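You operate a simulated robot arm through the tools that you are given. There is no shell and no other tool.

Carry out the task below with a simulated robot arm. There is one attempt and no reset: what you move stays moved.

## Task
Tidy up: yellow coat to the red coat hook, boot brush into the bench chest.
Fine: the bench lid ends shut. Where these are worked on the way, their far stop is far enough and under half their travel is too little: bench lid.

The check looks at the end state, three seconds after you hand in, the way a careful person would. Anything else that was tipped, shoved, dropped, spilled or broken makes it a failure. Lids that push on must go on centred and level and be pressed home; caps that screw on are set level and turned clockwise until they are tight.

## Robot
A 7-joint arm with a two-finger parallel gripper, fixed in place. Base frame: the origin is at the foot of the arm, x ahead of it, y to its left, z up. Units: cm, rad, N and s.
With the tool pointing down near the work surface it reaches from about 10 to 40 cm from the base axis. Its first joint turns from -2.007 to 2.007 rad. Payload 3.91 kg.
The TCP is the grasp point between the finger pads, 3 cm short of the fingertips. In the tool frame z runs along the fingers and y along their closing line. Largest opening 11 cm; finger width 2, thickness 1; the body of the gripper, 4.8 by 11.2 cm, starts 5.5 cm behind the TCP.
Orientation is that of the tool frame in the base frame, as a unit quaternion [x, y, z, w]. With the fingers straight down and closing along the base's y, the tool's x points along the base's -x, its y along +y and its z along -z.

## Interface
- The arm moves only by the tool move_arm. Its argument "increments" is a list of rows, each a list of 7 numbers: the shift along the tool's x, y, z in cm, then the turn, a rotation vector about the tool's x, y, z in rad, then the finger opening in cm, from 0 to 11. In form: [[x, y, z, wx, wy, wz, claw], ...]. A call has 1 to 20 rows; each row is the pose to reach, as a shift and turn from the pose commanded when the call began, along the tool's axes at that moment. Each row takes 0.2 s and may step no farther than 5 cm and 0.15 rad from the row before; otherwise, or with a gripper value out of range, the whole call is refused. Where a pose cannot be reached the arm comes as near as it can. A force on the tool above 40 N (or 10 N above the force at the start of the call, whichever is more), or a blocked arm, ends the call early, and 0.2 s more pass. Each finger travels about 10.8 cm/s and halts on what it meets, pressing with about 23 N; the grip force reading is that of the motor and also rises with nothing between the fingers. The clock runs only during rows and for 0.2 s after the last one: add rows that repeat a pose to give the fingers time. The reply holds the time, the measured pose of the TCP, the force on the tool along the base axes, the opening and the grip force, in the units named above and with some noise, with the torque about the TCP (base axes, N m) and any sound that the robot's microphone picked up.
- Cameras (640 x 400 px; columns grow to the right, rows downward): "scene" is fixed at [5.08, 50.17, 137.89]; the picture's right is [0.73, 0.68, 0.00], its down [0.15, -0.16, -0.97] and it looks along [-0.67, 0.71, -0.23] (base axes); focal length 214 px, centre (320, 200). "wrist" rides on the gripper at [7.2, 1.7, -10.3] in the tool frame; the picture's right is [-0.23, 0.97, 0.00], its down [-0.76, -0.18, -0.62] and it looks along [-0.61, -0.14, 0.78] (tool axes); focal length 222 px, centre (320, 200). There is no depth. A picture from a camera that has moved, and an enlarged one, comes with that camera's place and axes in the base frame and with its lens.
- capture(camera): a new picture of that camera. It takes no simulated time.
- move_column(by): slides the trunk up (or, below 0, down) by that many cm; the arm rides with it, the base frame stays. It gives what a move gives, with no picture.
- close_up(camera, box): a new picture of the part [left, top, right, bottom] of that camera's present view, enlarged. It takes no simulated time.
- job_done(): hands the job in; it is judged then, once.

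Nothing tells you positions but the pictures and the camera data. Unless the task says otherwise, let go and move clear before handing in.

The tools are called after ">>>" by a JSON object that holds its "name" and its "arguments". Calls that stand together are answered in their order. move_arm: Moves the arm, as the interface text tells. Its arguments: {"type":"object","properties":{"increments":{"type":"array","items":{"type":"array","items":{"type":"number"}}}},"required":["increments"]} The other tools are called the same way: move_column (by) slides the trunk up or down; capture (camera) takes a picture; close_up (camera, box) takes an enlarged picture of a part of a camera's view; job_done () hands the job in.

At the start:

```text
t: 0.0
eef_pos: [29.28, 23.11, 162.05]
ee_rot: [0.0, 1.0, 0.0, 0.0]
ft_force: [-1.1, -0.8, -0.3]
ft_torque: [-0.02, 0.0, -0.02]
gripper_width: 11.01
finger_force: 0.1
trunk travel left (down, up): [-92.5, 6.5]
```

scene: 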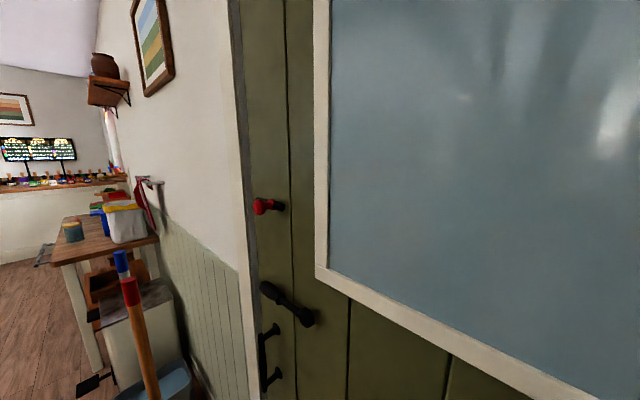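
wrist: 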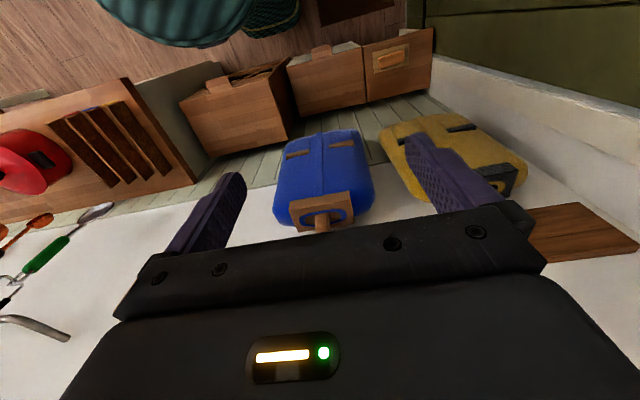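

I see a door with a red knob in the scene view, and what look like a blue and a yellow item hanging near a wall in the wrist view. I'll look closer at both views before moving.

>>> {"name": "close_up", "arguments": {"camera": "wrist", "box": [160, 0, 640, 300]}}

>>> {"name": "close_up", "arguments": {"camera": "scene", "box": [0, 160, 340, 400]}}

>>> {"name": "close_up", "arguments": {"camera": "wrist", "box": [0, 0, 320, 200]}}

```text
1.33 times, centred on (400, 150) of wrist
camera zoom: at [22.05, 24.79, 172.18], right [0.23, 0.97, 0.0], down [0.76, -0.18, 0.62], along [0.61, -0.14, -0.78], focal length 296 px, centre (213, 267)
```

zoom: 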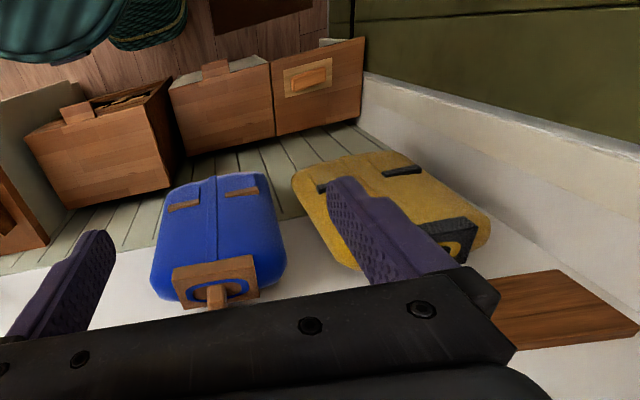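

```text
1.67 times, centred on (170, 280) of scene
camera zoom: at [5.08, 50.17, 137.89], right [0.73, 0.68, 0.0], down [0.15, -0.16, -0.97], along [-0.67, 0.71, -0.23], focal length 358 px, centre (570, 67)
```

zoom: 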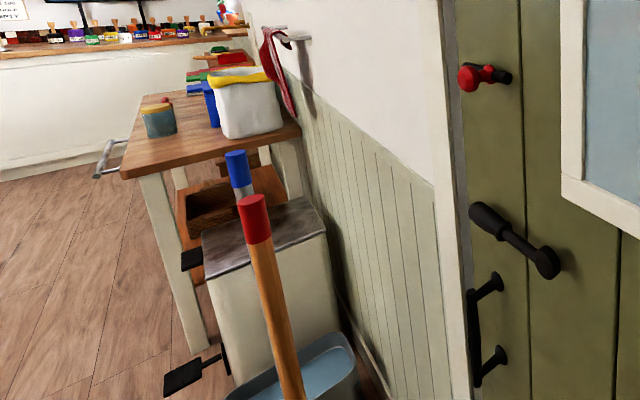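

```text
2.00 times, centred on (160, 100) of wrist
camera zoom: at [22.05, 24.79, 172.18], right [0.23, 0.97, 0.0], down [0.76, -0.18, 0.62], along [0.61, -0.14, -0.78], focal length 444 px, centre (640, 400)
```

zoom: 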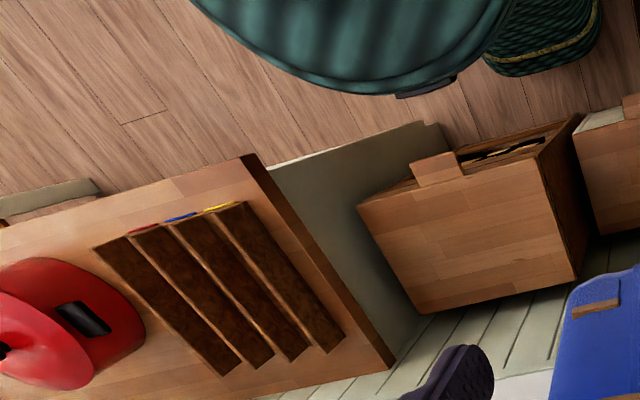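

The coats hang on a wall ahead of the arm, and the wrist picture is upside down. I'll tilt the tool up a little so I can see the hooks.

>>> {"name": "move_arm", "arguments": {"increments": [[0, 0, 0, 0, -0.15, 0, 11], [0, 0, 0, 0, -0.3, 0, 11], [0, 0, 0, 0, -0.45, 0, 11], [0, 0, 0, 0, -0.6, 0, 11]]}}

>>> {"name": "capture", "arguments": {"camera": "wrist"}}

>>> {"name": "capture", "arguments": {"camera": "scene"}}

```text
t: 1.0
eef_pos: [29.11, 23.12, 162.05]
ee_rot: [-0.002, 0.955, 0.001, 0.298]
ft_force: [0.1, 0.2, -0.2]
ft_torque: [-0.01, -0.02, 0.0]
gripper_width: 11.02
finger_force: 0.1
trunk travel left (down, up): [-92.5, 6.5]
```

```text
taken
camera wrist: at [17.34, 24.8, 166.28], right [0.19, 0.97, 0.13], down [0.27, -0.18, 0.95], along [0.94, -0.14, -0.3], focal length 222 px, centre (320, 200)
```

wrist: 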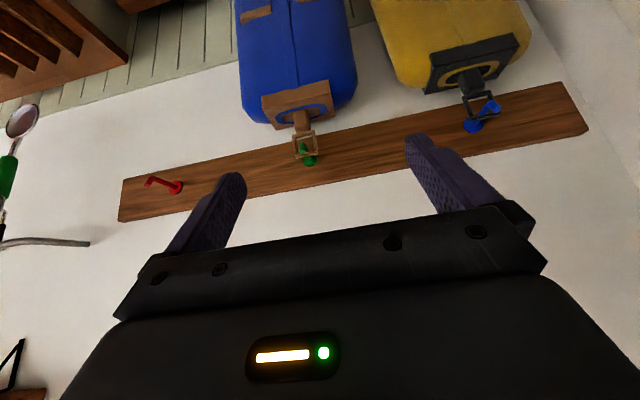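

```text
taken
```

scene: 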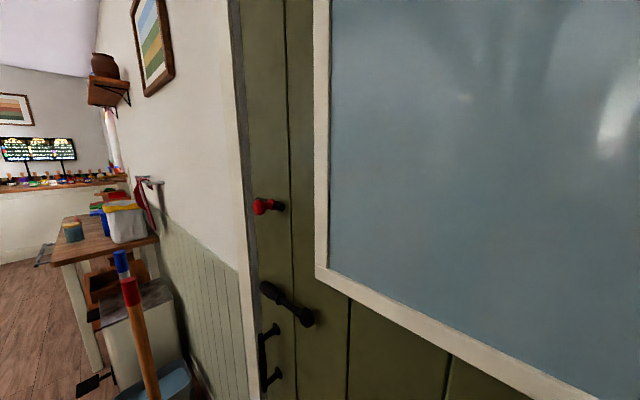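

The rail carries a red hook (empty), a green hook holding the blue coat, and a blue hook holding the yellow coat. I'll enlarge the view to see how the loops hang.

>>> {"name": "close_up", "arguments": {"camera": "wrist", "box": [380, 20, 580, 145]}}

>>> {"name": "close_up", "arguments": {"camera": "wrist", "box": [100, 80, 340, 230]}}

```text
3.20 times, centred on (480, 82) of wrist
camera zoom: at [17.34, 24.8, 166.28], right [0.19, 0.97, 0.13], down [0.27, -0.18, 0.95], along [0.94, -0.14, -0.3], focal length 711 px, centre (-192, 576)
```

zoom: 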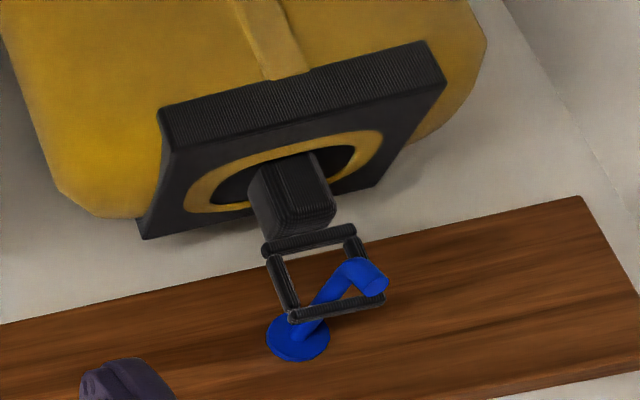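

```text
2.67 times, centred on (220, 155) of wrist
camera zoom: at [17.34, 24.8, 166.28], right [0.19, 0.97, 0.13], down [0.27, -0.18, 0.95], along [0.94, -0.14, -0.3], focal length 592 px, centre (587, 320)
```

zoom: 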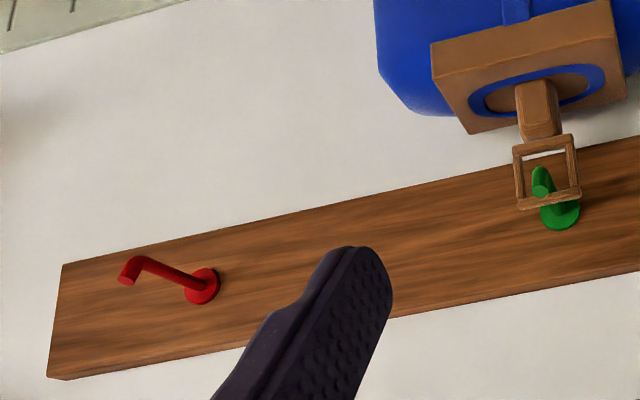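

The loop frames hang over hook arms with upturned tips, and each coat has a neck block below its loop that I could grip. I'll shift sideways to get a second view and work out distances.

>>> {"name": "move_arm", "arguments": {"increments": [[0, -5, 0, 0, 0, 0, 11], [0, -10, 0, 0, 0, 0, 11], [0, -15, 0, 0, 0, 0, 11], [0, -15, 0, 0, 0, 0, 11]]}}

>>> {"name": "capture", "arguments": {"camera": "wrist"}}

```text
t: 2.0
eef_pos: [31.85, 17.56, 160.62]
ee_rot: [0.0, 0.955, -0.001, 0.295]
ft_force: [-0.2, 0.4, -0.2]
ft_torque: [0.02, 0.02, -0.02]
gripper_width: 11.0
finger_force: 0.2
out of reach, approached as far as the arm can: row 1, 2, 3, 4
trunk travel left (down, up): [-92.5, 6.5]
```

```text
taken
camera wrist: at [20.04, 19.42, 164.89], right [0.19, 0.97, 0.13], down [0.28, -0.18, 0.94], along [0.94, -0.14, -0.3], focal length 222 px, centre (320, 200)
```

wrist: 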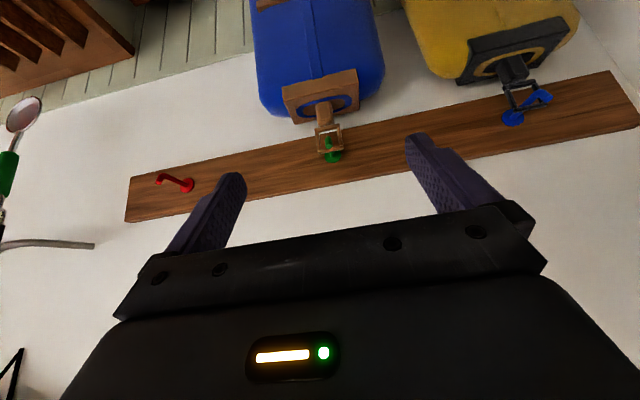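

The sideways move hit a reach limit, so the two views are too close together for good depth. I'll lower the trunk a little for a vertical baseline, since the wall looks well ahead of the fingers.

>>> {"name": "move_column", "arguments": {"by": -12}}

>>> {"name": "capture", "arguments": {"camera": "wrist"}}

```text
t: 3.5
eef_pos: [31.71, 17.55, 148.53]
ee_rot: [-0.001, 0.956, 0.0, 0.295]
ft_force: [-0.4, 0.0, 0.3]
ft_torque: [-0.01, -0.03, 0.01]
gripper_width: 10.99
finger_force: 0.0
trunk travel left (down, up): [-80.5, 18.5]
```

```text
taken
camera wrist: at [19.94, 19.3, 152.93], right [0.19, 0.97, 0.13], down [0.28, -0.18, 0.94], along [0.94, -0.14, -0.3], focal length 222 px, centre (320, 200)
```

wrist: 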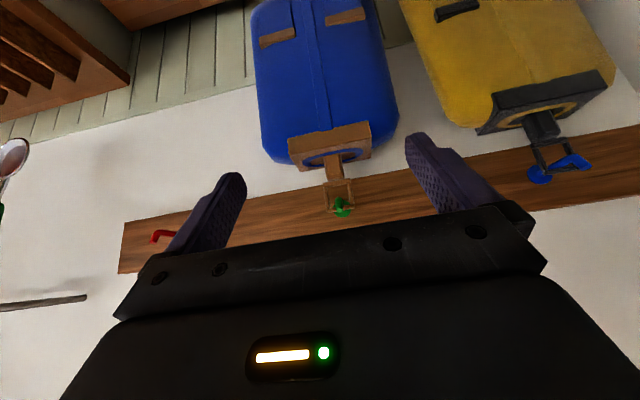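

The rail works out to about x 64, with hooks near y -19 (red), 17 (green) and 53 (blue) at z about 141. I'll enlarge the loops and hooks from here.

>>> {"name": "close_up", "arguments": {"camera": "wrist", "box": [460, 60, 640, 220]}}

>>> {"name": "close_up", "arguments": {"camera": "wrist", "box": [270, 110, 400, 230]}}

>>> {"name": "close_up", "arguments": {"camera": "wrist", "box": [110, 180, 250, 300]}}

>>> {"name": "close_up", "arguments": {"camera": "wrist", "box": [0, 0, 260, 160]}}

```text
2.50 times, centred on (550, 140) of wrist
camera zoom: at [19.94, 19.3, 152.93], right [0.19, 0.97, 0.13], down [0.28, -0.18, 0.94], along [0.94, -0.14, -0.3], focal length 555 px, centre (-255, 350)
```

zoom: 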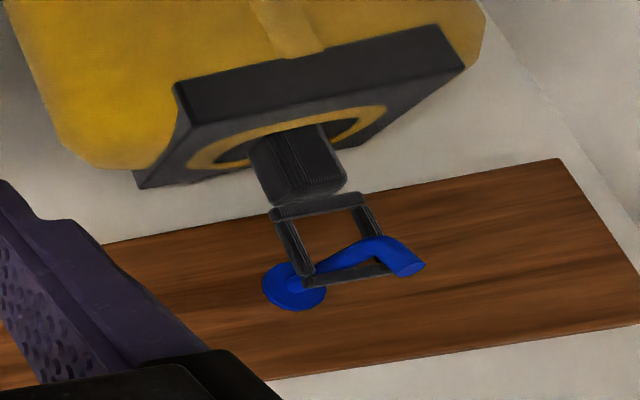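

```text
3.33 times, centred on (335, 170) of wrist
camera zoom: at [19.94, 19.3, 152.93], right [0.19, 0.97, 0.13], down [0.28, -0.18, 0.94], along [0.94, -0.14, -0.3], focal length 740 px, centre (270, 300)
```

zoom: 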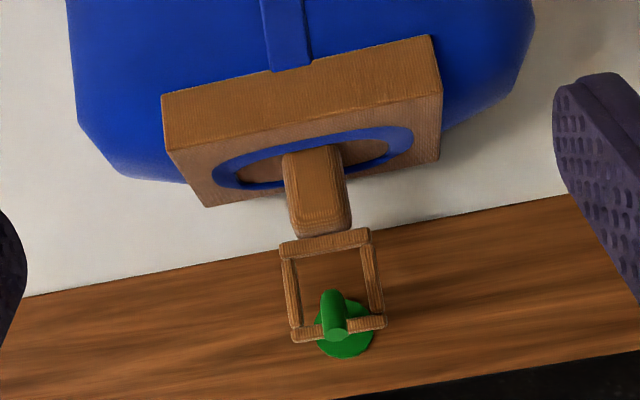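

```text
3.33 times, centred on (180, 240) of wrist
camera zoom: at [19.94, 19.3, 152.93], right [0.19, 0.97, 0.13], down [0.28, -0.18, 0.94], along [0.94, -0.14, -0.3], focal length 740 px, centre (787, 67)
```

zoom: 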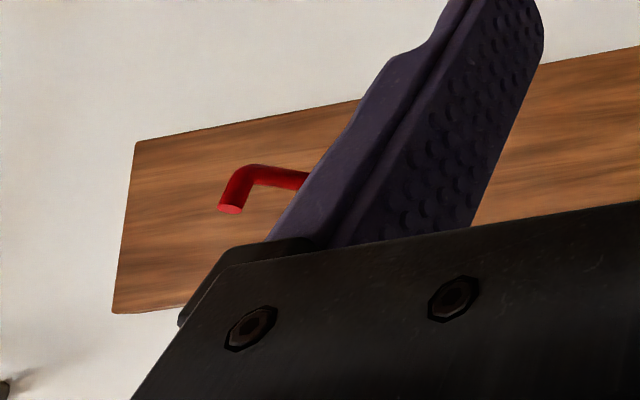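

```text
2.46 times, centred on (130, 80) of wrist
camera zoom: at [19.94, 19.3, 152.93], right [0.19, 0.97, 0.13], down [0.28, -0.18, 0.94], along [0.94, -0.14, -0.3], focal length 547 px, centre (788, 495)
```

zoom: 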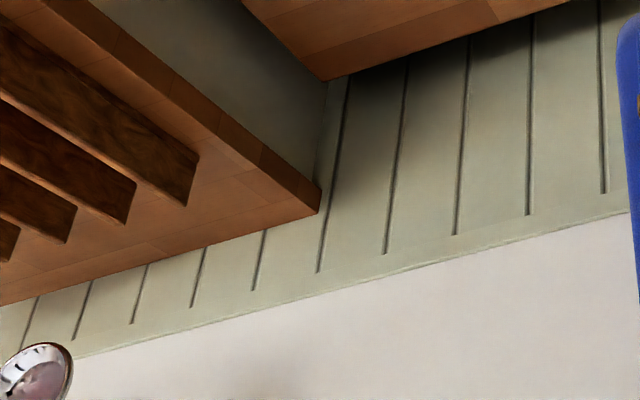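

The blue hook runs from its base at x 63.5 out to a bend at x 56.4, with a tip about 2 cm higher. The yellow coat's neck block is near (58.5, 52.3, 135). Before touching anything I'll look down to find the bench chest and the boot brush.

>>> {"name": "move_arm", "arguments": {"increments": [[0, 0, 0, 0, 0.15, 0, 11], [0, 0, 0, 0, 0.3, 0, 11], [0, 0, 0, 0, 0.45, 0, 11], [0, 0, 0, 0, 0.6, 0, 11], [0, 0, 0, 0, 0.6, 0, 11]]}}

>>> {"name": "capture", "arguments": {"camera": "wrist"}}

```text
t: 4.7
eef_pos: [31.69, 17.62, 148.71]
ee_rot: [0.0, 1.0, -0.001, 0.0]
ft_force: [0.3, 0.3, 0.1]
ft_torque: [0.0, -0.02, 0.01]
gripper_width: 10.98
finger_force: 0.1
trunk travel left (down, up): [-80.5, 18.5]
```

```text
taken
camera wrist: at [24.45, 19.38, 158.91], right [0.23, 0.97, 0.0], down [0.76, -0.18, 0.62], along [0.61, -0.14, -0.78], focal length 222 px, centre (320, 200)
```

wrist: 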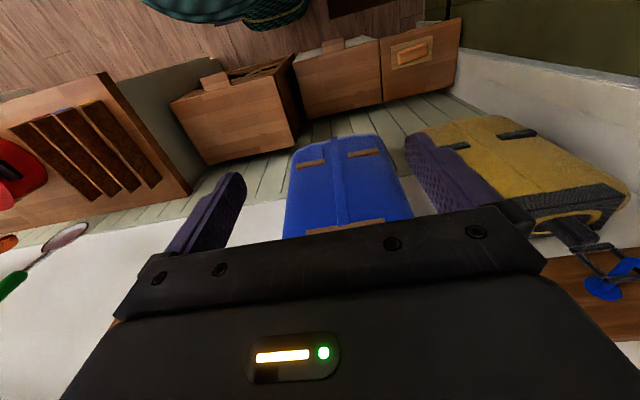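

Three low boxes stand along the wall below the coats, and there is a counter on the right. I'll tilt further back to see the floor closer to the robot.

>>> {"name": "move_arm", "arguments": {"increments": [[0, 0, 0, 0, 0.15, 0, 11], [0, 0, 0, 0, 0.3, 0, 11], [0, 0, 0, 0, 0.45, 0, 11], [0, 0, 0, 0, 0.6, 0, 11], [0, 0, 0, 0, 0.6, 0, 11]]}}

>>> {"name": "capture", "arguments": {"camera": "wrist"}}

```text
t: 5.9
eef_pos: [33.33, 18.51, 145.14]
ee_rot: [0.019, 0.968, -0.028, -0.249]
ft_force: [-0.7, -0.2, -0.7]
ft_torque: [0.01, -0.05, -0.03]
gripper_width: 11.02
finger_force: 0.0
out of reach, approached as far as the arm can: row 3, 4, 5
trunk travel left (down, up): [-80.5, 18.5]
```

```text
taken
camera wrist: at [32.02, 21.07, 157.4], right [0.22, 0.96, -0.17], down [0.96, -0.19, 0.19], along [0.15, -0.21, -0.97], focal length 222 px, centre (320, 200)
```

wrist: 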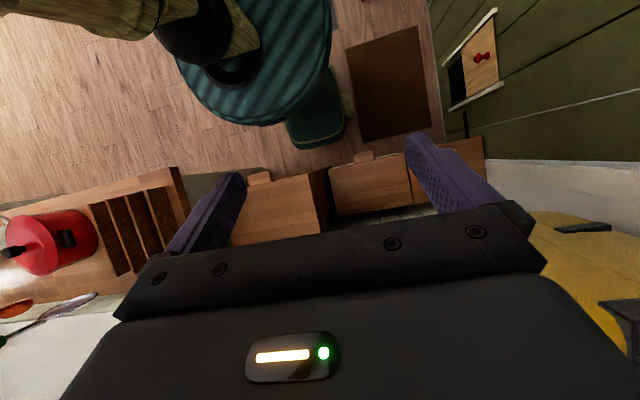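

Looking nearly straight down I can see the robot's base, a floor mat, the boxes by the wall, and a hatch on the left wall. I'll enlarge parts of this view to find the brush and chest.

>>> {"name": "close_up", "arguments": {"camera": "wrist", "box": [220, 120, 500, 270]}}

>>> {"name": "close_up", "arguments": {"camera": "wrist", "box": [320, 0, 640, 200]}}

>>> {"name": "close_up", "arguments": {"camera": "wrist", "box": [0, 150, 240, 350]}}

```text
2.29 times, centred on (360, 195) of wrist
camera zoom: at [32.02, 21.07, 157.4], right [0.22, 0.96, -0.17], down [0.96, -0.19, 0.19], along [0.15, -0.21, -0.97], focal length 508 px, centre (229, 211)
```

zoom: 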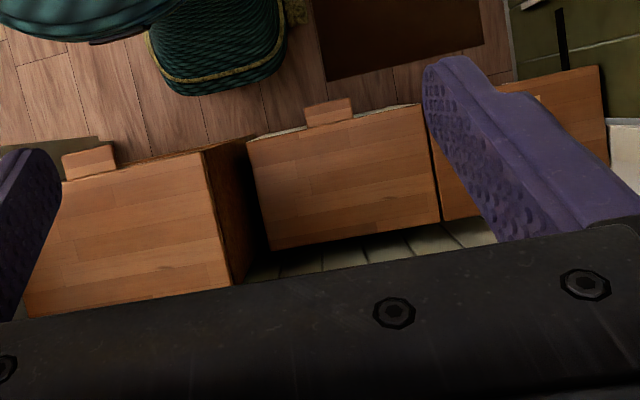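

```text
2.00 times, centred on (480, 100) of wrist
camera zoom: at [32.02, 21.07, 157.4], right [0.22, 0.96, -0.17], down [0.96, -0.19, 0.19], along [0.15, -0.21, -0.97], focal length 444 px, centre (0, 400)
```

zoom: 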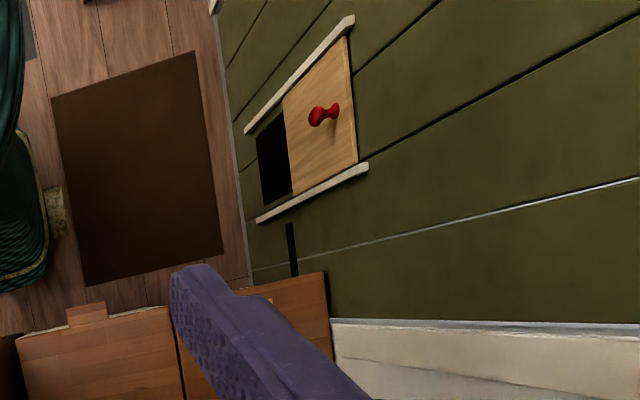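

```text
2.00 times, centred on (120, 250) of wrist
camera zoom: at [32.02, 21.07, 157.4], right [0.22, 0.96, -0.17], down [0.96, -0.19, 0.19], along [0.15, -0.21, -0.97], focal length 444 px, centre (720, 100)
```

zoom: 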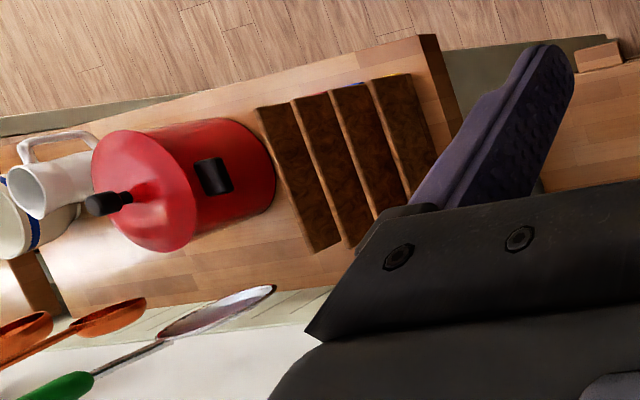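

The bench tops are at roughly z 42 and lie directly below the arm, so there is plenty of room to go down. I'll bring the tool back to vertical and lower the trunk for a closer look at the bench.

>>> {"name": "move_arm", "arguments": {"increments": [[0, 0, 0, 0, -0.15, 0, 11], [0, 0, 0, 0, -0.3, 0, 11], [0, 0, 0, 0, -0.45, 0, 11], [0, 0, 0, 0, -0.6, 0, 11], [0, 0, 0, 0, -0.6, 0, 11]]}}

>>> {"name": "move_column", "arguments": {"by": -45}}

>>> {"name": "capture", "arguments": {"camera": "wrist"}}

```text
t: 7.1
eef_pos: [33.38, 18.75, 144.83]
ee_rot: [0.009, 0.998, -0.034, 0.048]
ft_force: [0.5, 0.2, 0.4]
ft_torque: [-0.01, -0.02, 0.01]
gripper_width: 11.01
finger_force: 0.1
trunk travel left (down, up): [-80.5, 18.5]
```

```text
refused: -45 is not a number from -40 to 40
```

```text
taken
camera wrist: at [25.21, 21.21, 154.18], right [0.25, 0.97, -0.04], down [0.69, -0.15, 0.7], along [0.68, -0.2, -0.71], focal length 222 px, centre (320, 200)
```

wrist: 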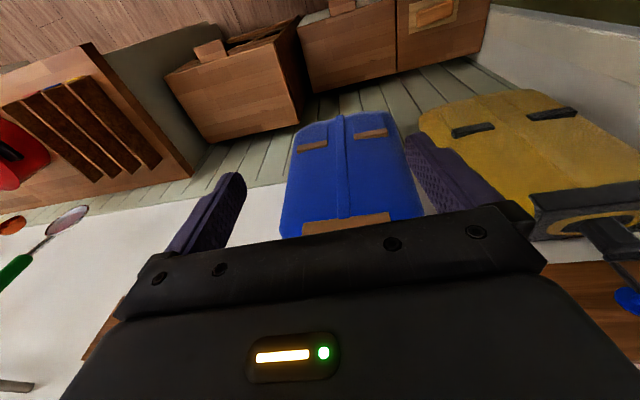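

Box 1 shows a dark gap at its front edge, as if its lid sits higher. I'll lower the trunk 40 cm to see better.

>>> {"name": "move_column", "arguments": {"by": -40}}

>>> {"name": "capture", "arguments": {"camera": "wrist"}}

```text
t: 10.9
eef_pos: [33.23, 18.76, 105.06]
ee_rot: [0.008, 0.998, -0.033, 0.048]
ft_force: [0.0, -0.1, -0.7]
ft_torque: [-0.01, 0.0, 0.01]
gripper_width: 11.02
finger_force: 0.0
trunk travel left (down, up): [-40.5, 58.5]
```

```text
taken
camera wrist: at [25.1, 21.22, 114.22], right [0.25, 0.97, -0.04], down [0.69, -0.15, 0.7], along [0.68, -0.2, -0.71], focal length 222 px, centre (320, 200)
```

wrist: 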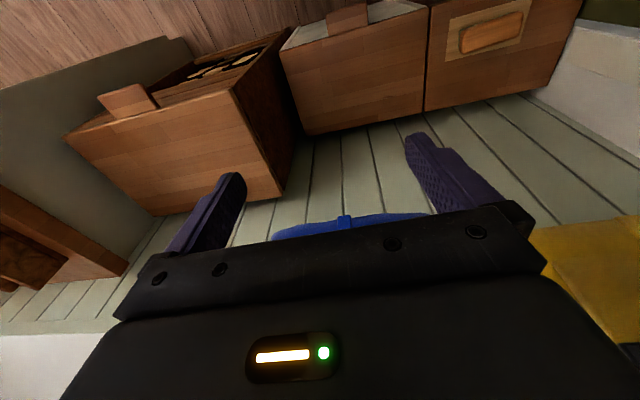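

>>> {"name": "close_up", "arguments": {"camera": "wrist", "box": [40, 0, 340, 200]}}

>>> {"name": "close_up", "arguments": {"camera": "wrist", "box": [270, 0, 600, 160]}}

```text
2.00 times, centred on (190, 100) of wrist
camera zoom: at [25.1, 21.22, 114.22], right [0.25, 0.97, -0.04], down [0.69, -0.15, 0.7], along [0.68, -0.2, -0.71], focal length 444 px, centre (580, 400)
```

zoom: 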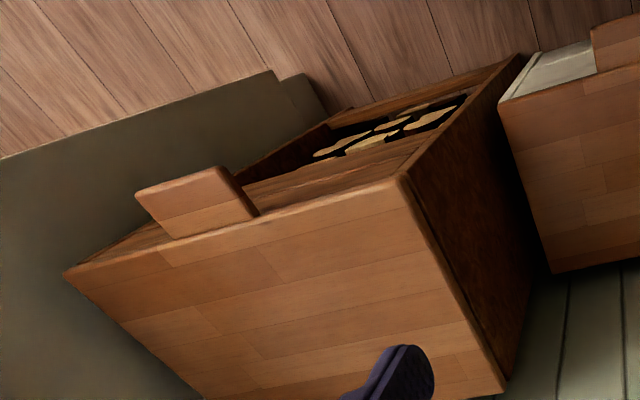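

```text
1.94 times, centred on (435, 80) of wrist
camera zoom: at [25.1, 21.22, 114.22], right [0.25, 0.97, -0.04], down [0.69, -0.15, 0.7], along [0.68, -0.2, -0.71], focal length 431 px, centre (97, 433)
```

zoom: 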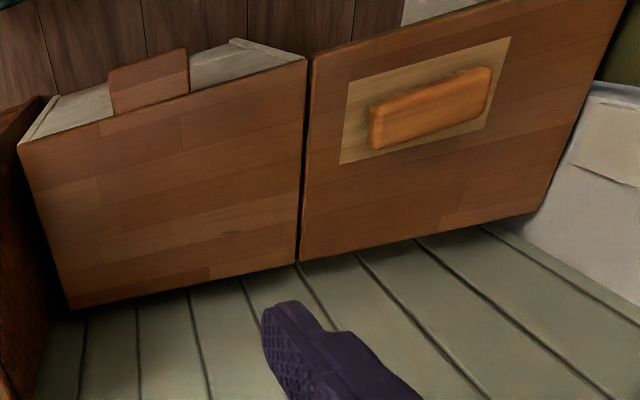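

Box 2 (white body, wooden lid with a front tab near (31–36, 23.5, 42)) looks like the bench chest. The orange brush sits on a mat on box 3 near (44, 56.5, 45). I'll go lower, square up the tool and test how far the arm reaches toward the brush.

>>> {"name": "move_column", "arguments": {"by": -20}}

>>> {"name": "move_arm", "arguments": {"increments": [[0, 0, 0, -0.066, 0.096, -0.016, 11], [-2, 5, 0, -0.066, 0.096, -0.016, 11], [-4, 9, 0, -0.066, 0.096, -0.016, 11], [-6, 13, 0, -0.066, 0.096, -0.016, 11], [-6, 17, 0, -0.066, 0.096, -0.016, 11], [-6, 17, 0, -0.066, 0.096, -0.016, 11]]}}

>>> {"name": "capture", "arguments": {"camera": "wrist"}}

>>> {"name": "capture", "arguments": {"camera": "scene"}}

```text
t: 13.1
eef_pos: [33.25, 18.71, 84.89]
ee_rot: [0.009, 0.998, -0.034, 0.048]
ft_force: [0.4, 0.8, -0.1]
ft_torque: [0.0, -0.02, -0.01]
gripper_width: 11.01
finger_force: 0.0
trunk travel left (down, up): [-20.5, 78.5]
```

```text
refused: row 2 steps farther than a row can; nothing moved
```

```text
taken
camera wrist: at [25.1, 21.22, 94.22], right [0.25, 0.97, -0.04], down [0.69, -0.15, 0.7], along [0.68, -0.2, -0.71], focal length 222 px, centre (320, 200)
```

wrist: 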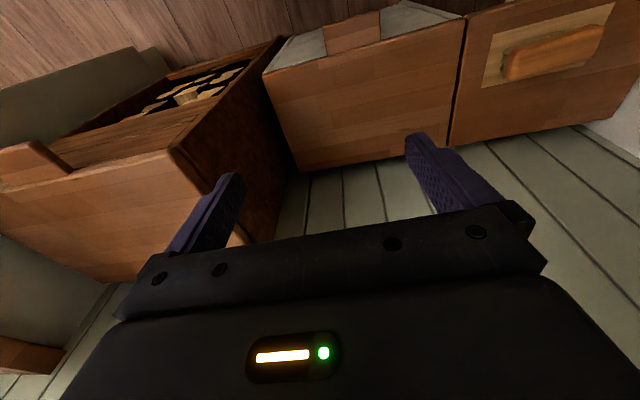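

```text
taken
```

scene: 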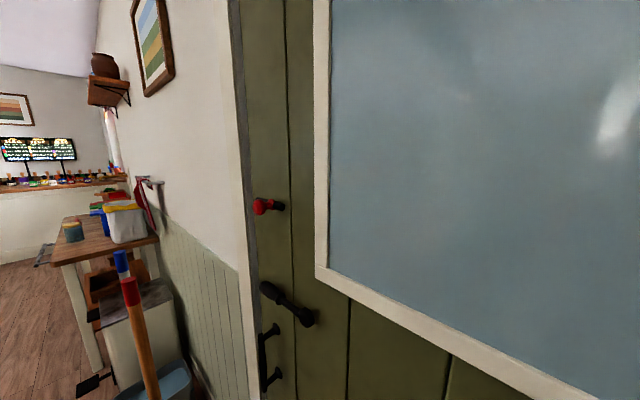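

One row was longer than the limit, so nothing moved. I'll repeat it with shorter steps.

>>> {"name": "move_arm", "arguments": {"increments": [[0, 0, 0, -0.066, 0.096, -0.016, 11], [-2, 4, 0, -0.066, 0.096, -0.016, 11], [-4, 8, 0, -0.066, 0.096, -0.016, 11], [-6, 12, 0, -0.066, 0.096, -0.016, 11], [-6, 16, 0, -0.066, 0.096, -0.016, 11], [-6, 20, 0, -0.066, 0.096, -0.016, 11], [-6, 20, 0, -0.066, 0.096, -0.016, 11]]}}

>>> {"name": "capture", "arguments": {"camera": "wrist"}}

```text
t: 14.7
eef_pos: [39.7, 38.66, 84.56]
ee_rot: [0.001, 1.0, 0.001, 0.0]
ft_force: [0.5, 0.5, 0.6]
ft_torque: [0.01, -0.01, -0.01]
gripper_width: 11.02
finger_force: 0.1
trunk travel left (down, up): [-20.5, 78.5]
```

```text
taken
camera wrist: at [32.55, 40.4, 94.69], right [0.23, 0.97, 0.0], down [0.76, -0.18, 0.62], along [0.61, -0.14, -0.78], focal length 222 px, centre (320, 200)
```

wrist: 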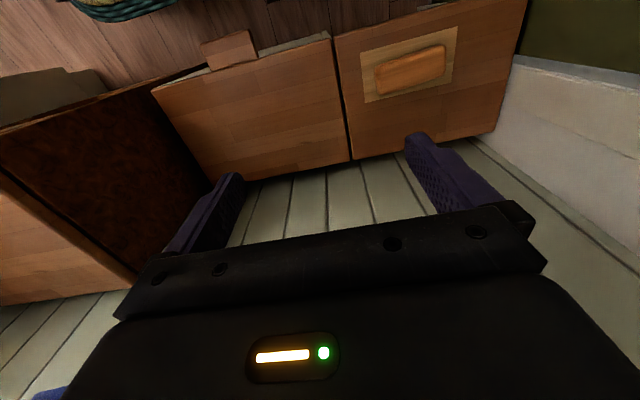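

The arm reaches (39.7, 38.7) without trouble. I'll continue toward the brush to check the outer limit.

>>> {"name": "move_arm", "arguments": {"increments": [[-1, 4.5, 0, 0, 0, 0, 11], [-2, 9, 0, 0, 0, 0, 11], [-3.5, 13.5, 0, 0, 0, 0, 11], [-4.3, 18, 0, 0, 0, 0, 11], [-4.3, 18, 0, 0, 0, 0, 11]]}}

>>> {"name": "capture", "arguments": {"camera": "wrist"}}

```text
t: 15.9
eef_pos: [38.59, 48.52, 80.82]
ee_rot: [0.001, 1.0, 0.0, 0.0]
ft_force: [-0.3, 0.6, -0.2]
ft_torque: [0.0, 0.04, -0.01]
gripper_width: 11.0
finger_force: 0.1
out of reach, approached as far as the arm can: row 2, 3, 4, 5
trunk travel left (down, up): [-20.5, 78.5]
```

```text
taken
camera wrist: at [31.35, 50.19, 90.92], right [0.23, 0.97, 0.0], down [0.76, -0.18, 0.62], along [0.61, -0.14, -0.78], focal length 222 px, centre (320, 200)
```

wrist: 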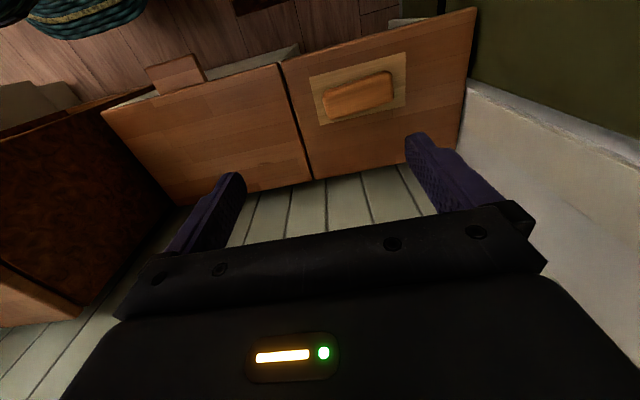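

The arm tops out near radius 62 with the tool vertical at this height, and the brush is near (42.5, 54.4, 48) at radius 69. I'll lower the trunk to the bottom and test the reach again, because lower looked more favourable.

>>> {"name": "move_column", "arguments": {"by": -20}}

>>> {"name": "move_arm", "arguments": {"increments": [[-2, 4, 0, 0, 0, 0, 11], [-4, 6, 0, 0, 0, 0, 11], [-4, 6, 0, 0, 0, 0, 11]]}}

>>> {"name": "capture", "arguments": {"camera": "wrist"}}

```text
t: 18.1
eef_pos: [38.57, 48.51, 60.7]
ee_rot: [0.001, 1.0, 0.002, 0.001]
ft_force: [-0.6, -0.3, -0.2]
ft_torque: [0.01, 0.01, 0.01]
gripper_width: 11.02
finger_force: 0.0
trunk travel left (down, up): [-0.5, 98.5]
```

```text
t: 18.9
eef_pos: [39.0, 49.49, 58.56]
ee_rot: [0.001, 1.0, 0.001, 0.0]
ft_force: [-0.1, 1.0, -0.7]
ft_torque: [0.01, 0.01, 0.0]
gripper_width: 11.01
finger_force: 0.0
out of reach, approached as far as the arm can: row 1, 2, 3
trunk travel left (down, up): [-0.5, 98.5]
```

```text
taken
camera wrist: at [31.75, 51.19, 68.77], right [0.23, 0.97, 0.0], down [0.76, -0.18, 0.62], along [0.61, -0.14, -0.78], focal length 222 px, centre (320, 200)
```

wrist: 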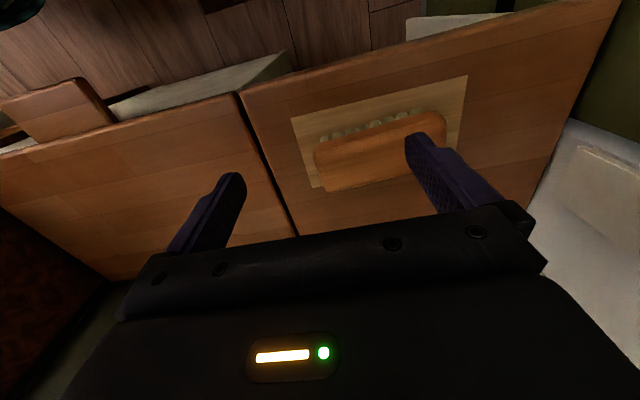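

The brush is confirmed near (42.5, 54.5, 49) and the bench top at about z 46, with the lid tab near (33, 23.3, 46). Close-in targets need the shoulder higher, so I'll raise the trunk, move over toward the tab and tilt the tool forward about 45°.

>>> {"name": "move_column", "arguments": {"by": 40}}

>>> {"name": "move_arm", "arguments": {"increments": [[1.07, -3.74, 0, 0, -0.112, 0, 11], [2.14, -7.48, 0, 0, -0.224, 0, 11], [3.21, -11.2, 0, 0, -0.336, 0, 11], [4.28, -14.95, 0, 0, -0.448, 0, 11], [5.35, -18.7, 0, 0, -0.56, 0, 11], [6.42, -22.4, 0, 0, -0.672, 0, 11], [7.5, -26.2, 0, 0, -0.785, 0, 11], [7.5, -26.2, 0, 0, -0.785, 0, 11]]}}

>>> {"name": "capture", "arguments": {"camera": "wrist"}}

```text
t: 22.7
eef_pos: [38.95, 49.56, 98.76]
ee_rot: [0.001, 1.0, 0.0, 0.0]
ft_force: [-0.3, -0.4, 0.2]
ft_torque: [-0.03, -0.04, 0.0]
gripper_width: 10.99
finger_force: 0.0
trunk travel left (down, up): [-40.5, 58.5]
```

```text
t: 24.5
eef_pos: [31.54, 23.2, 98.54]
ee_rot: [0.001, 0.923, 0.0, 0.384]
ft_force: [-0.1, 0.5, 0.7]
ft_torque: [-0.03, 0.04, 0.05]
gripper_width: 11.0
finger_force: 0.0
trunk travel left (down, up): [-40.5, 58.5]
```

```text
taken
camera wrist: at [19.07, 24.9, 100.49], right [0.16, 0.97, 0.16], down [0.09, -0.18, 0.98], along [0.98, -0.14, -0.12], focal length 222 px, centre (320, 200)
```

wrist: 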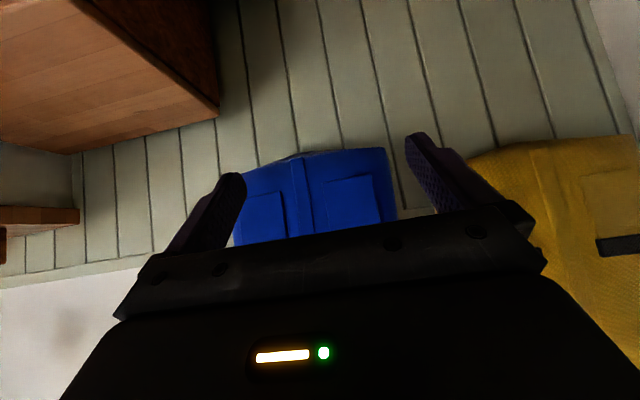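

That pose is reachable. I'll raise the trunk another 20 cm so the arm can work downwards, then descend with the arm toward the lid tab.

>>> {"name": "move_column", "arguments": {"by": 20}}

>>> {"name": "move_arm", "arguments": {"increments": [[3.3, 0, 3.3, 0, 0, 0, 11], [6.6, 0, 6.6, 0, 0, 0, 11], [9.9, 0, 9.9, 0, 0, 0, 11], [13.2, 0, 13.2, 0, 0, 0, 11], [16.5, 0, 16.5, 0, 0, 0, 11], [19.8, 0, 19.8, 0, 0, 0, 11], [23.1, 0, 23.1, 0, 0, 0, 11], [26.4, 0, 26.4, 0, 0, 0, 11], [29.7, 0, 29.7, 0, 0, 0, 11], [33, 0, 33, 0, 0, 0, 11], [36.3, 0, 36.3, 0, 0, 0, 11], [39.6, 0, 39.6, 0, 0, 0, 11], [39.6, 0, 39.6, 0, 0, 0, 11]]}}

>>> {"name": "capture", "arguments": {"camera": "wrist"}}

```text
t: 26.7
eef_pos: [31.58, 23.33, 118.43]
ee_rot: [0.001, 0.924, 0.0, 0.383]
ft_force: [0.0, 0.3, 0.4]
ft_torque: [0.01, -0.02, 0.0]
gripper_width: 11.02
finger_force: 0.0
trunk travel left (down, up): [-60.5, 38.5]
```

```text
t: 29.5
eef_pos: [31.87, 23.48, 62.77]
ee_rot: [0.002, 0.924, 0.0, 0.383]
ft_force: [-0.2, -0.7, 0.0]
ft_torque: [0.0, 0.0, 0.03]
gripper_width: 11.0
finger_force: 0.0
out of reach, approached as far as the arm can: row 5, 6, 7, 8, 9
trunk travel left (down, up): [-60.5, 38.5]
```

```text
taken
camera wrist: at [19.45, 25.18, 64.61], right [0.16, 0.97, 0.16], down [0.1, -0.18, 0.98], along [0.98, -0.14, -0.12], focal length 222 px, centre (320, 200)
```

wrist: 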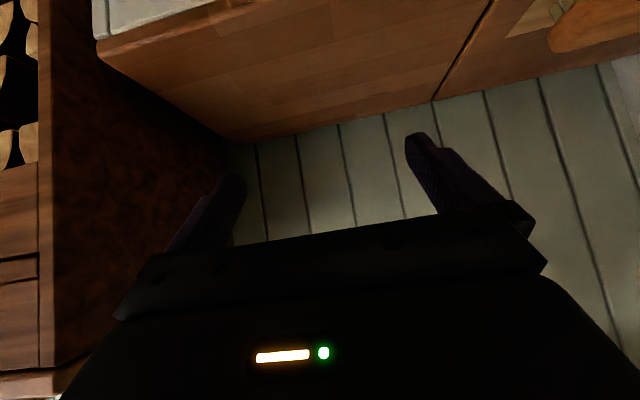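

The arm is now above the tab at z 63, but at this pitch the camera looks over it. I'll reduce the tilt so that the tab comes into view between the fingers.

>>> {"name": "move_arm", "arguments": {"increments": [[0, 0, 0, 0, 0.14, 0, 11], [0, 0, 0, 0, 0.28, 0, 11], [0, 0, 0, 0, 0.42, 0, 11], [0, 0, 0, 0, 0.56, 0, 11], [0, 0, 0, 0, 0.7, 0, 11], [0, 0, 0, 0, 0.785, 0, 11], [0, 0, 0, 0, 0.785, 0, 11]]}}

>>> {"name": "capture", "arguments": {"camera": "wrist"}}

```text
t: 31.1
eef_pos: [31.71, 23.22, 62.44]
ee_rot: [0.001, 1.0, 0.001, -0.001]
ft_force: [-0.4, 0.1, -0.4]
ft_torque: [-0.01, -0.02, 0.0]
gripper_width: 11.01
finger_force: 0.1
trunk travel left (down, up): [-60.5, 38.5]
```

```text
taken
camera wrist: at [24.45, 25.0, 72.63], right [0.23, 0.97, 0.0], down [0.76, -0.18, 0.62], along [0.61, -0.14, -0.78], focal length 222 px, centre (320, 200)
```

wrist: 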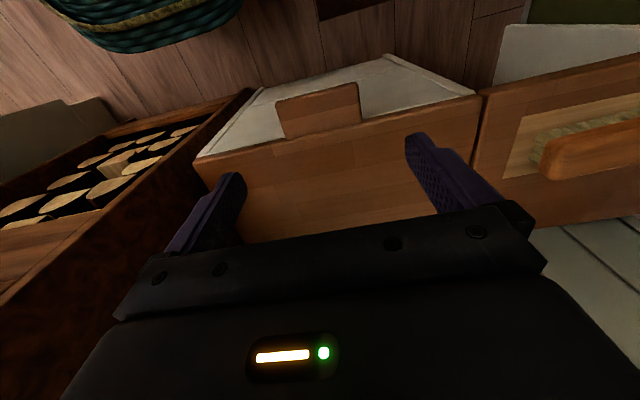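

>>> {"name": "close_up", "arguments": {"camera": "wrist", "box": [180, 40, 500, 240]}}

```text
2.00 times, centred on (340, 140) of wrist
camera zoom: at [24.45, 25.0, 72.63], right [0.23, 0.97, 0.0], down [0.76, -0.18, 0.62], along [0.61, -0.14, -0.78], focal length 444 px, centre (280, 320)
```

zoom: 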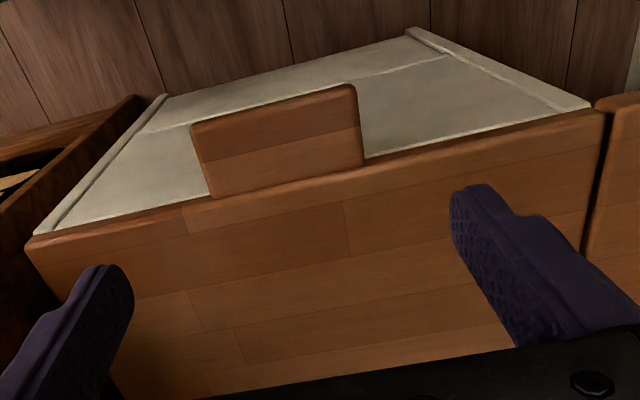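

The tab spans about x 30.4–34.7, y 18.3–27.9, with its top at z 46. I plan to pinch it by its sides, since 9.6 cm fits the 11 cm opening. First I'll come down part-way with a slight forward pitch and check the alignment.

>>> {"name": "move_arm", "arguments": {"increments": [[0, 0, 2, 0, -0.12, 0, 11], [-0.3, -0.05, 5, 0, -0.24, 0, 11], [-0.6, -0.1, 8, 0, -0.35, 0, 11], [-0.6, -0.1, 11, 0, -0.35, 0, 11], [-0.6, -0.1, 11, 0, -0.35, 0, 11]]}}

>>> {"name": "capture", "arguments": {"camera": "wrist"}}

>>> {"name": "close_up", "arguments": {"camera": "wrist", "box": [140, 0, 500, 225]}}

```text
t: 32.3
eef_pos: [32.63, 23.23, 51.58]
ee_rot: [0.001, 0.985, 0.001, 0.175]
ft_force: [-0.2, 0.6, -0.7]
ft_torque: [-0.04, 0.03, -0.01]
gripper_width: 11.0
finger_force: 0.1
trunk travel left (down, up): [-60.5, 38.5]
```

```text
taken
camera wrist: at [22.18, 24.81, 58.64], right [0.22, 0.97, 0.08], down [0.5, -0.18, 0.85], along [0.84, -0.14, -0.52], focal length 222 px, centre (320, 200)
```

wrist: 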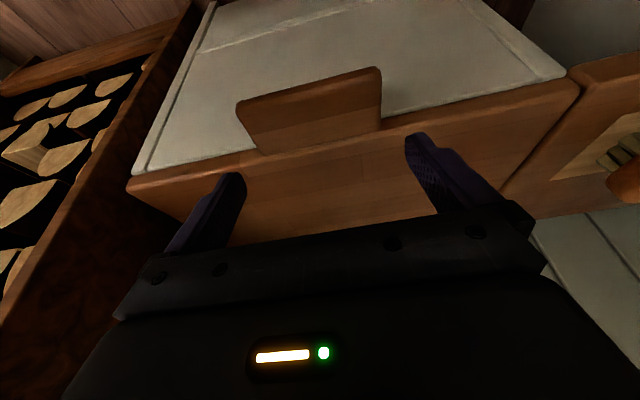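

```text
1.78 times, centred on (320, 112) of wrist
camera zoom: at [22.18, 24.81, 58.64], right [0.22, 0.97, 0.08], down [0.5, -0.18, 0.85], along [0.84, -0.14, -0.52], focal length 395 px, centre (320, 356)
```

zoom: 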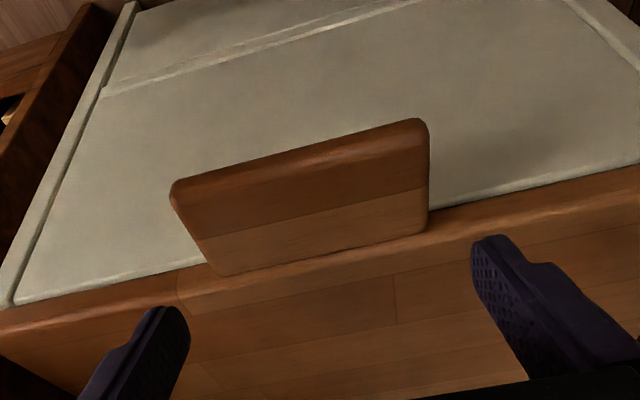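

The tab top is about z 45 and it is centred at y 23.15, so the fingers straddle it. I'll go down around it and close on its sides.

>>> {"name": "move_arm", "arguments": {"increments": [[1.4, -0.08, 3.4, 0, 0, 0, 11], [2.86, -0.08, 6.83, 0, 0, 0, 11], [2.86, -0.08, 6.83, 0, 0, 0, 11]]}}

>>> {"name": "capture", "arguments": {"camera": "wrist"}}

```text
t: 33.1
eef_pos: [32.17, 23.41, 44.23]
ee_rot: [0.001, 0.985, 0.001, 0.174]
ft_force: [-0.4, 0.2, 1.0]
ft_torque: [0.03, 0.0, -0.01]
gripper_width: 10.98
finger_force: 0.0
trunk travel left (down, up): [-60.5, 38.5]
```

```text
taken
camera wrist: at [21.74, 25.06, 51.31], right [0.21, 0.97, 0.08], down [0.5, -0.18, 0.85], along [0.84, -0.14, -0.53], focal length 222 px, centre (320, 200)
```

wrist: 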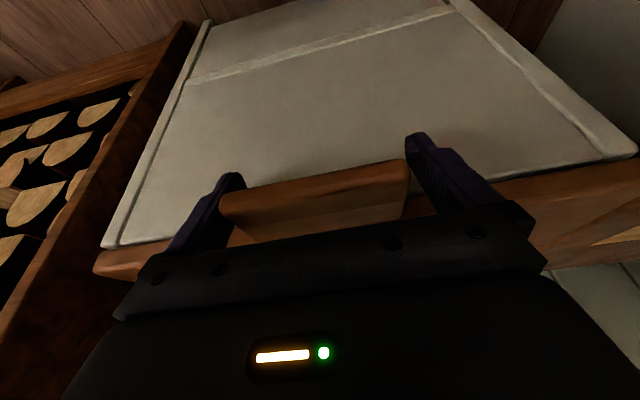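

The tab sits between the fingers. I'll close on it now.

>>> {"name": "move_arm", "arguments": {"increments": [[0, -0.15, 0, 0, 0, 0, 9.4], [0, -0.15, 0, 0, 0, 0, 8], [0, -0.15, 0, 0, 0, 0, 8]]}}

>>> {"name": "close_up", "arguments": {"camera": "wrist", "box": [140, 100, 500, 325]}}

```text
t: 33.9
eef_pos: [32.06, 22.86, 44.27]
ee_rot: [0.001, 0.984, -0.001, 0.176]
ft_force: [4.8, -13.1, 3.3]
ft_torque: [-1.07, 0.04, 0.19]
gripper_width: 9.96
finger_force: 45.0
trunk travel left (down, up): [-60.5, 38.5]
```

```text
1.78 times, centred on (320, 212) of wrist
camera zoom: at [21.73, 24.73, 51.27], right [0.22, 0.97, 0.08], down [0.5, -0.18, 0.85], along [0.84, -0.14, -0.52], focal length 395 px, centre (320, 178)
```

zoom: 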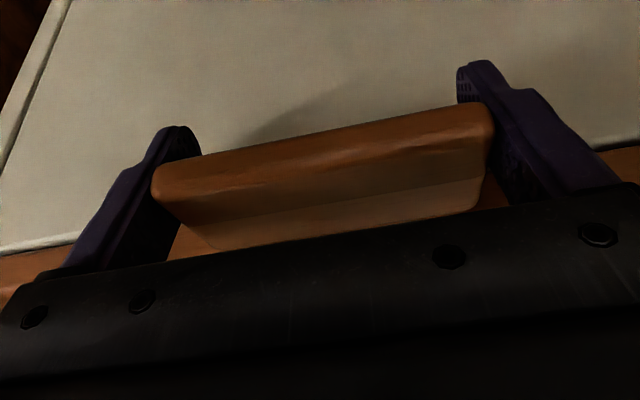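

I have a grip on the tab at 9.96 cm width. There is a sideways load of 13 N, so I'll ease that off in y and begin a small lift along the lid's arc to test the hinge.

>>> {"name": "move_arm", "arguments": {"increments": [[0, -0.25, 0, 0, 0, 0, 8], [-0.36, -0.25, -0.89, 0, -0.01, 0, 8], [-0.726, -0.25, -1.77, 0, -0.02, 0, 8], [-1.15, -0.25, -2.63, 0, -0.03, 0, 8], [-1.572, -0.25, -3.484, 0, -0.04, 0, 8], [-1.572, -0.25, -3.484, 0, -0.04, 0, 8]]}}

>>> {"name": "capture", "arguments": {"camera": "wrist"}}

```text
t: 35.3
eef_pos: [32.46, 23.0, 48.18]
ee_rot: [0.0, 0.981, 0.002, 0.195]
ft_force: [9.4, 34.6, -6.1]
ft_torque: [-0.05, 1.0, -0.64]
gripper_width: 9.98
finger_force: 44.7
trunk travel left (down, up): [-60.5, 38.5]
```

```text
taken
camera wrist: at [21.71, 24.67, 54.74], right [0.21, 0.97, 0.09], down [0.47, -0.18, 0.87], along [0.86, -0.14, -0.49], focal length 222 px, centre (320, 200)
```

wrist: 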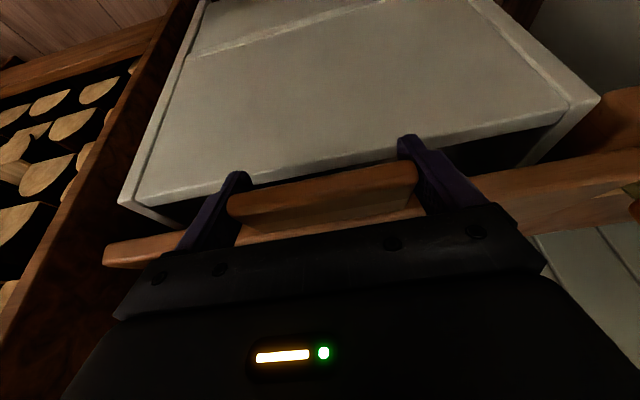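

The lid is rising and the chest is opening. My sideways correction was too big, so I'll undo most of it and continue along the arc to about 44°.

>>> {"name": "move_arm", "arguments": {"increments": [[0, 0.18, 0, 0, 0, 0, 8], [-0.76, 0.18, -1.217, 0, -0.025, 0, 8], [-1.582, 0.18, -2.392, 0, -0.05, 0, 8], [-2.466, 0.18, -3.523, 0, -0.075, 0, 8], [-3.407, 0.18, -4.606, 0, -0.1, 0, 8], [-4.403, 0.18, -5.638, 0, -0.125, 0, 8], [-5.452, 0.18, -6.616, 0, -0.15, 0, 8], [-6.551, 0.18, -7.539, 0, -0.175, 0, 8], [-7.696, 0.18, -8.402, 0, -0.2, 0, 8], [-8.886, 0.18, -9.205, 0, -0.225, 0, 8], [-10.115, 0.18, -9.944, 0, -0.25, 0, 8], [-11.381, 0.18, -10.618, 0, -0.275, 0, 8], [-12.68, 0.18, -11.224, 0, -0.3, 0, 8]]}}

>>> {"name": "capture", "arguments": {"camera": "wrist"}}

```text
t: 38.1
eef_pos: [39.37, 22.97, 63.38]
ee_rot: [0.0, 0.941, 0.001, 0.339]
ft_force: [-29.6, 8.8, 15.5]
ft_torque: [-1.14, 1.54, -0.88]
gripper_width: 10.0
finger_force: 45.1
trunk travel left (down, up): [-60.5, 38.5]
```

```text
taken
camera wrist: at [27.24, 24.71, 66.54], right [0.18, 0.97, 0.15], down [0.19, -0.18, 0.97], along [0.97, -0.14, -0.22], focal length 222 px, centre (320, 200)
```

wrist: 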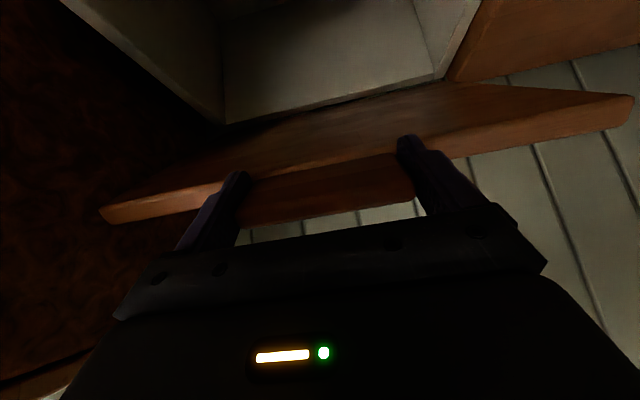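

The lid is at about 41–44° and the chest is visibly open. The force reading shows my arc is a little too tight, so I'll relax outward and carry on to about 68° with a corrected hinge estimate near x 61.

>>> {"name": "move_arm", "arguments": {"increments": [[0.07, 0.05, -0.29, 0, 0, 0, 8], [-1.3, 0.05, -0.456, 0, -0.03, 0, 8], [-2.807, 0.05, -0.584, 0, -0.06, 0, 8], [-4.315, 0.05, -0.633, 0, -0.09, 0, 8], [-5.832, 0.05, -0.598, 0, -0.12, 0, 8], [-7.34, 0.05, -0.491, 0, -0.15, 0, 8], [-8.843, 0.05, -0.299, 0, -0.18, 0, 8], [-10.33, 0.05, -0.041, 0, -0.21, 0, 8], [-11.805, 0.05, 0.31, 0, -0.24, 0, 8], [-13.257, 0.05, 0.72, 0, -0.27, 0, 8]]}}

>>> {"name": "capture", "arguments": {"camera": "wrist"}}

```text
t: 40.3
eef_pos: [50.29, 23.03, 70.99]
ee_rot: [0.001, 0.887, -0.001, 0.462]
ft_force: [-5.9, 9.5, -6.3]
ft_torque: [0.12, 1.44, 0.51]
gripper_width: 9.99
finger_force: 45.1
trunk travel left (down, up): [-60.5, 38.5]
```

```text
taken
camera wrist: at [37.67, 24.73, 70.82], right [0.13, 0.97, 0.19], down [-0.07, -0.18, 0.98], along [0.99, -0.14, 0.05], focal length 222 px, centre (320, 200)
```

wrist: 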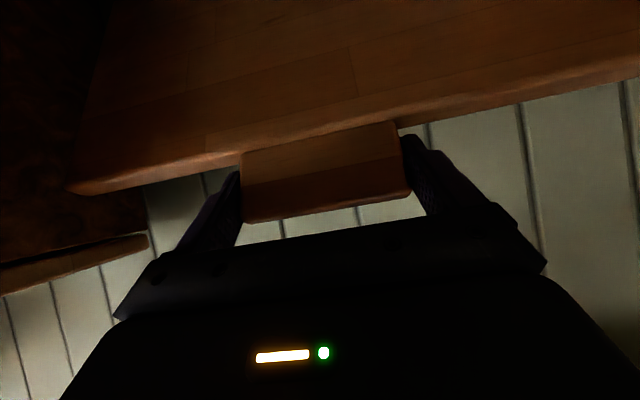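

The lid is at about 68° with low forces, so the hinge estimate fits. I'll continue slowly toward its far stop and watch the force.

>>> {"name": "move_arm", "arguments": {"increments": [[-1.236, 0.03, 0.808, 0, -0.03, 0, 8], [-2.424, 0.03, 1.722, 0, -0.06, 0, 8], [-3.558, 0.03, 2.698, 0, -0.09, 0, 8], [-4.652, 0.03, 3.739, 0, -0.12, 0, 8], [-5.688, 0.03, 4.82, 0, -0.15, 0, 8], [-6.663, 0.03, 5.969, 0, -0.18, 0, 8]]}}

>>> {"name": "capture", "arguments": {"camera": "wrist"}}

```text
t: 41.4
eef_pos: [55.58, 22.99, 72.48]
ee_rot: [-0.004, 0.86, 0.002, 0.511]
ft_force: [-14.1, 2.3, 5.3]
ft_torque: [-0.38, -0.49, -0.45]
gripper_width: 9.98
finger_force: 45.5
trunk travel left (down, up): [-60.5, 38.5]
stopped in row 5: the force on the tool passed its limit at 51 N (the readings are from after the stop); the commanded pose is now the measured one
```

```text
taken
camera wrist: at [42.92, 24.62, 70.96], right [0.1, 0.97, 0.2], down [-0.18, -0.18, 0.97], along [0.98, -0.13, 0.16], focal length 222 px, centre (320, 200)
```

wrist: 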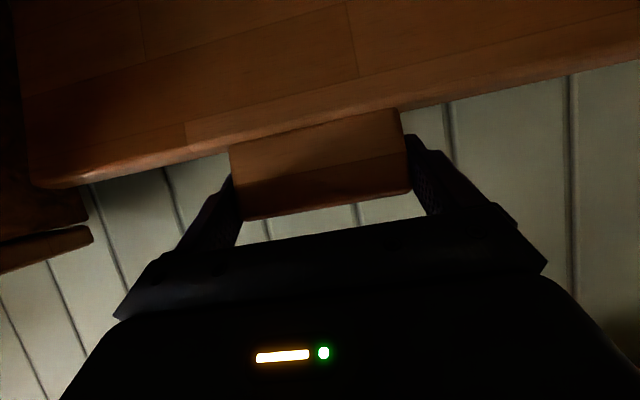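

The motion stopped at about 79°, which looks like the lid's far stop. The loads look more like hinge friction than weight, so it may stay up. I'll open the fingers slightly and watch whether the lid moves.

>>> {"name": "move_arm", "arguments": {"increments": [[0, 0, 0, 0, 0, 0, 10.4], [0, 0, 0, 0, 0, 0, 11], [0, 0, 0, 0, 0, 0, 11]]}}

>>> {"name": "capture", "arguments": {"camera": "wrist"}}

```text
t: 42.1
eef_pos: [55.77, 22.84, 72.38]
ee_rot: [-0.001, 0.86, 0.0, 0.511]
ft_force: [-0.7, 1.1, 0.4]
ft_torque: [-0.01, 0.01, 0.0]
gripper_width: 11.02
finger_force: 0.1
trunk travel left (down, up): [-60.5, 38.5]
```

```text
taken
camera wrist: at [43.17, 24.55, 70.83], right [0.11, 0.97, 0.2], down [-0.18, -0.18, 0.97], along [0.98, -0.14, 0.16], focal length 222 px, centre (320, 200)
```

wrist: 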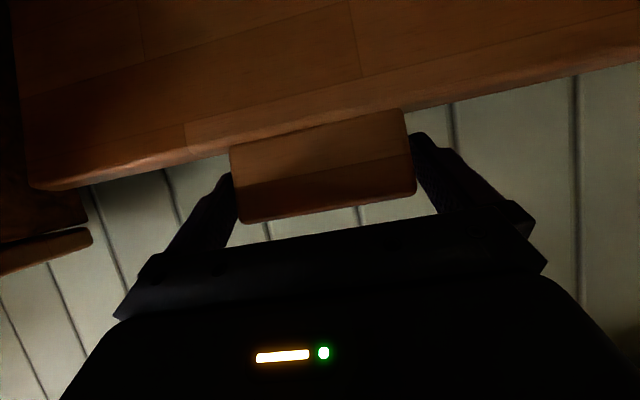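

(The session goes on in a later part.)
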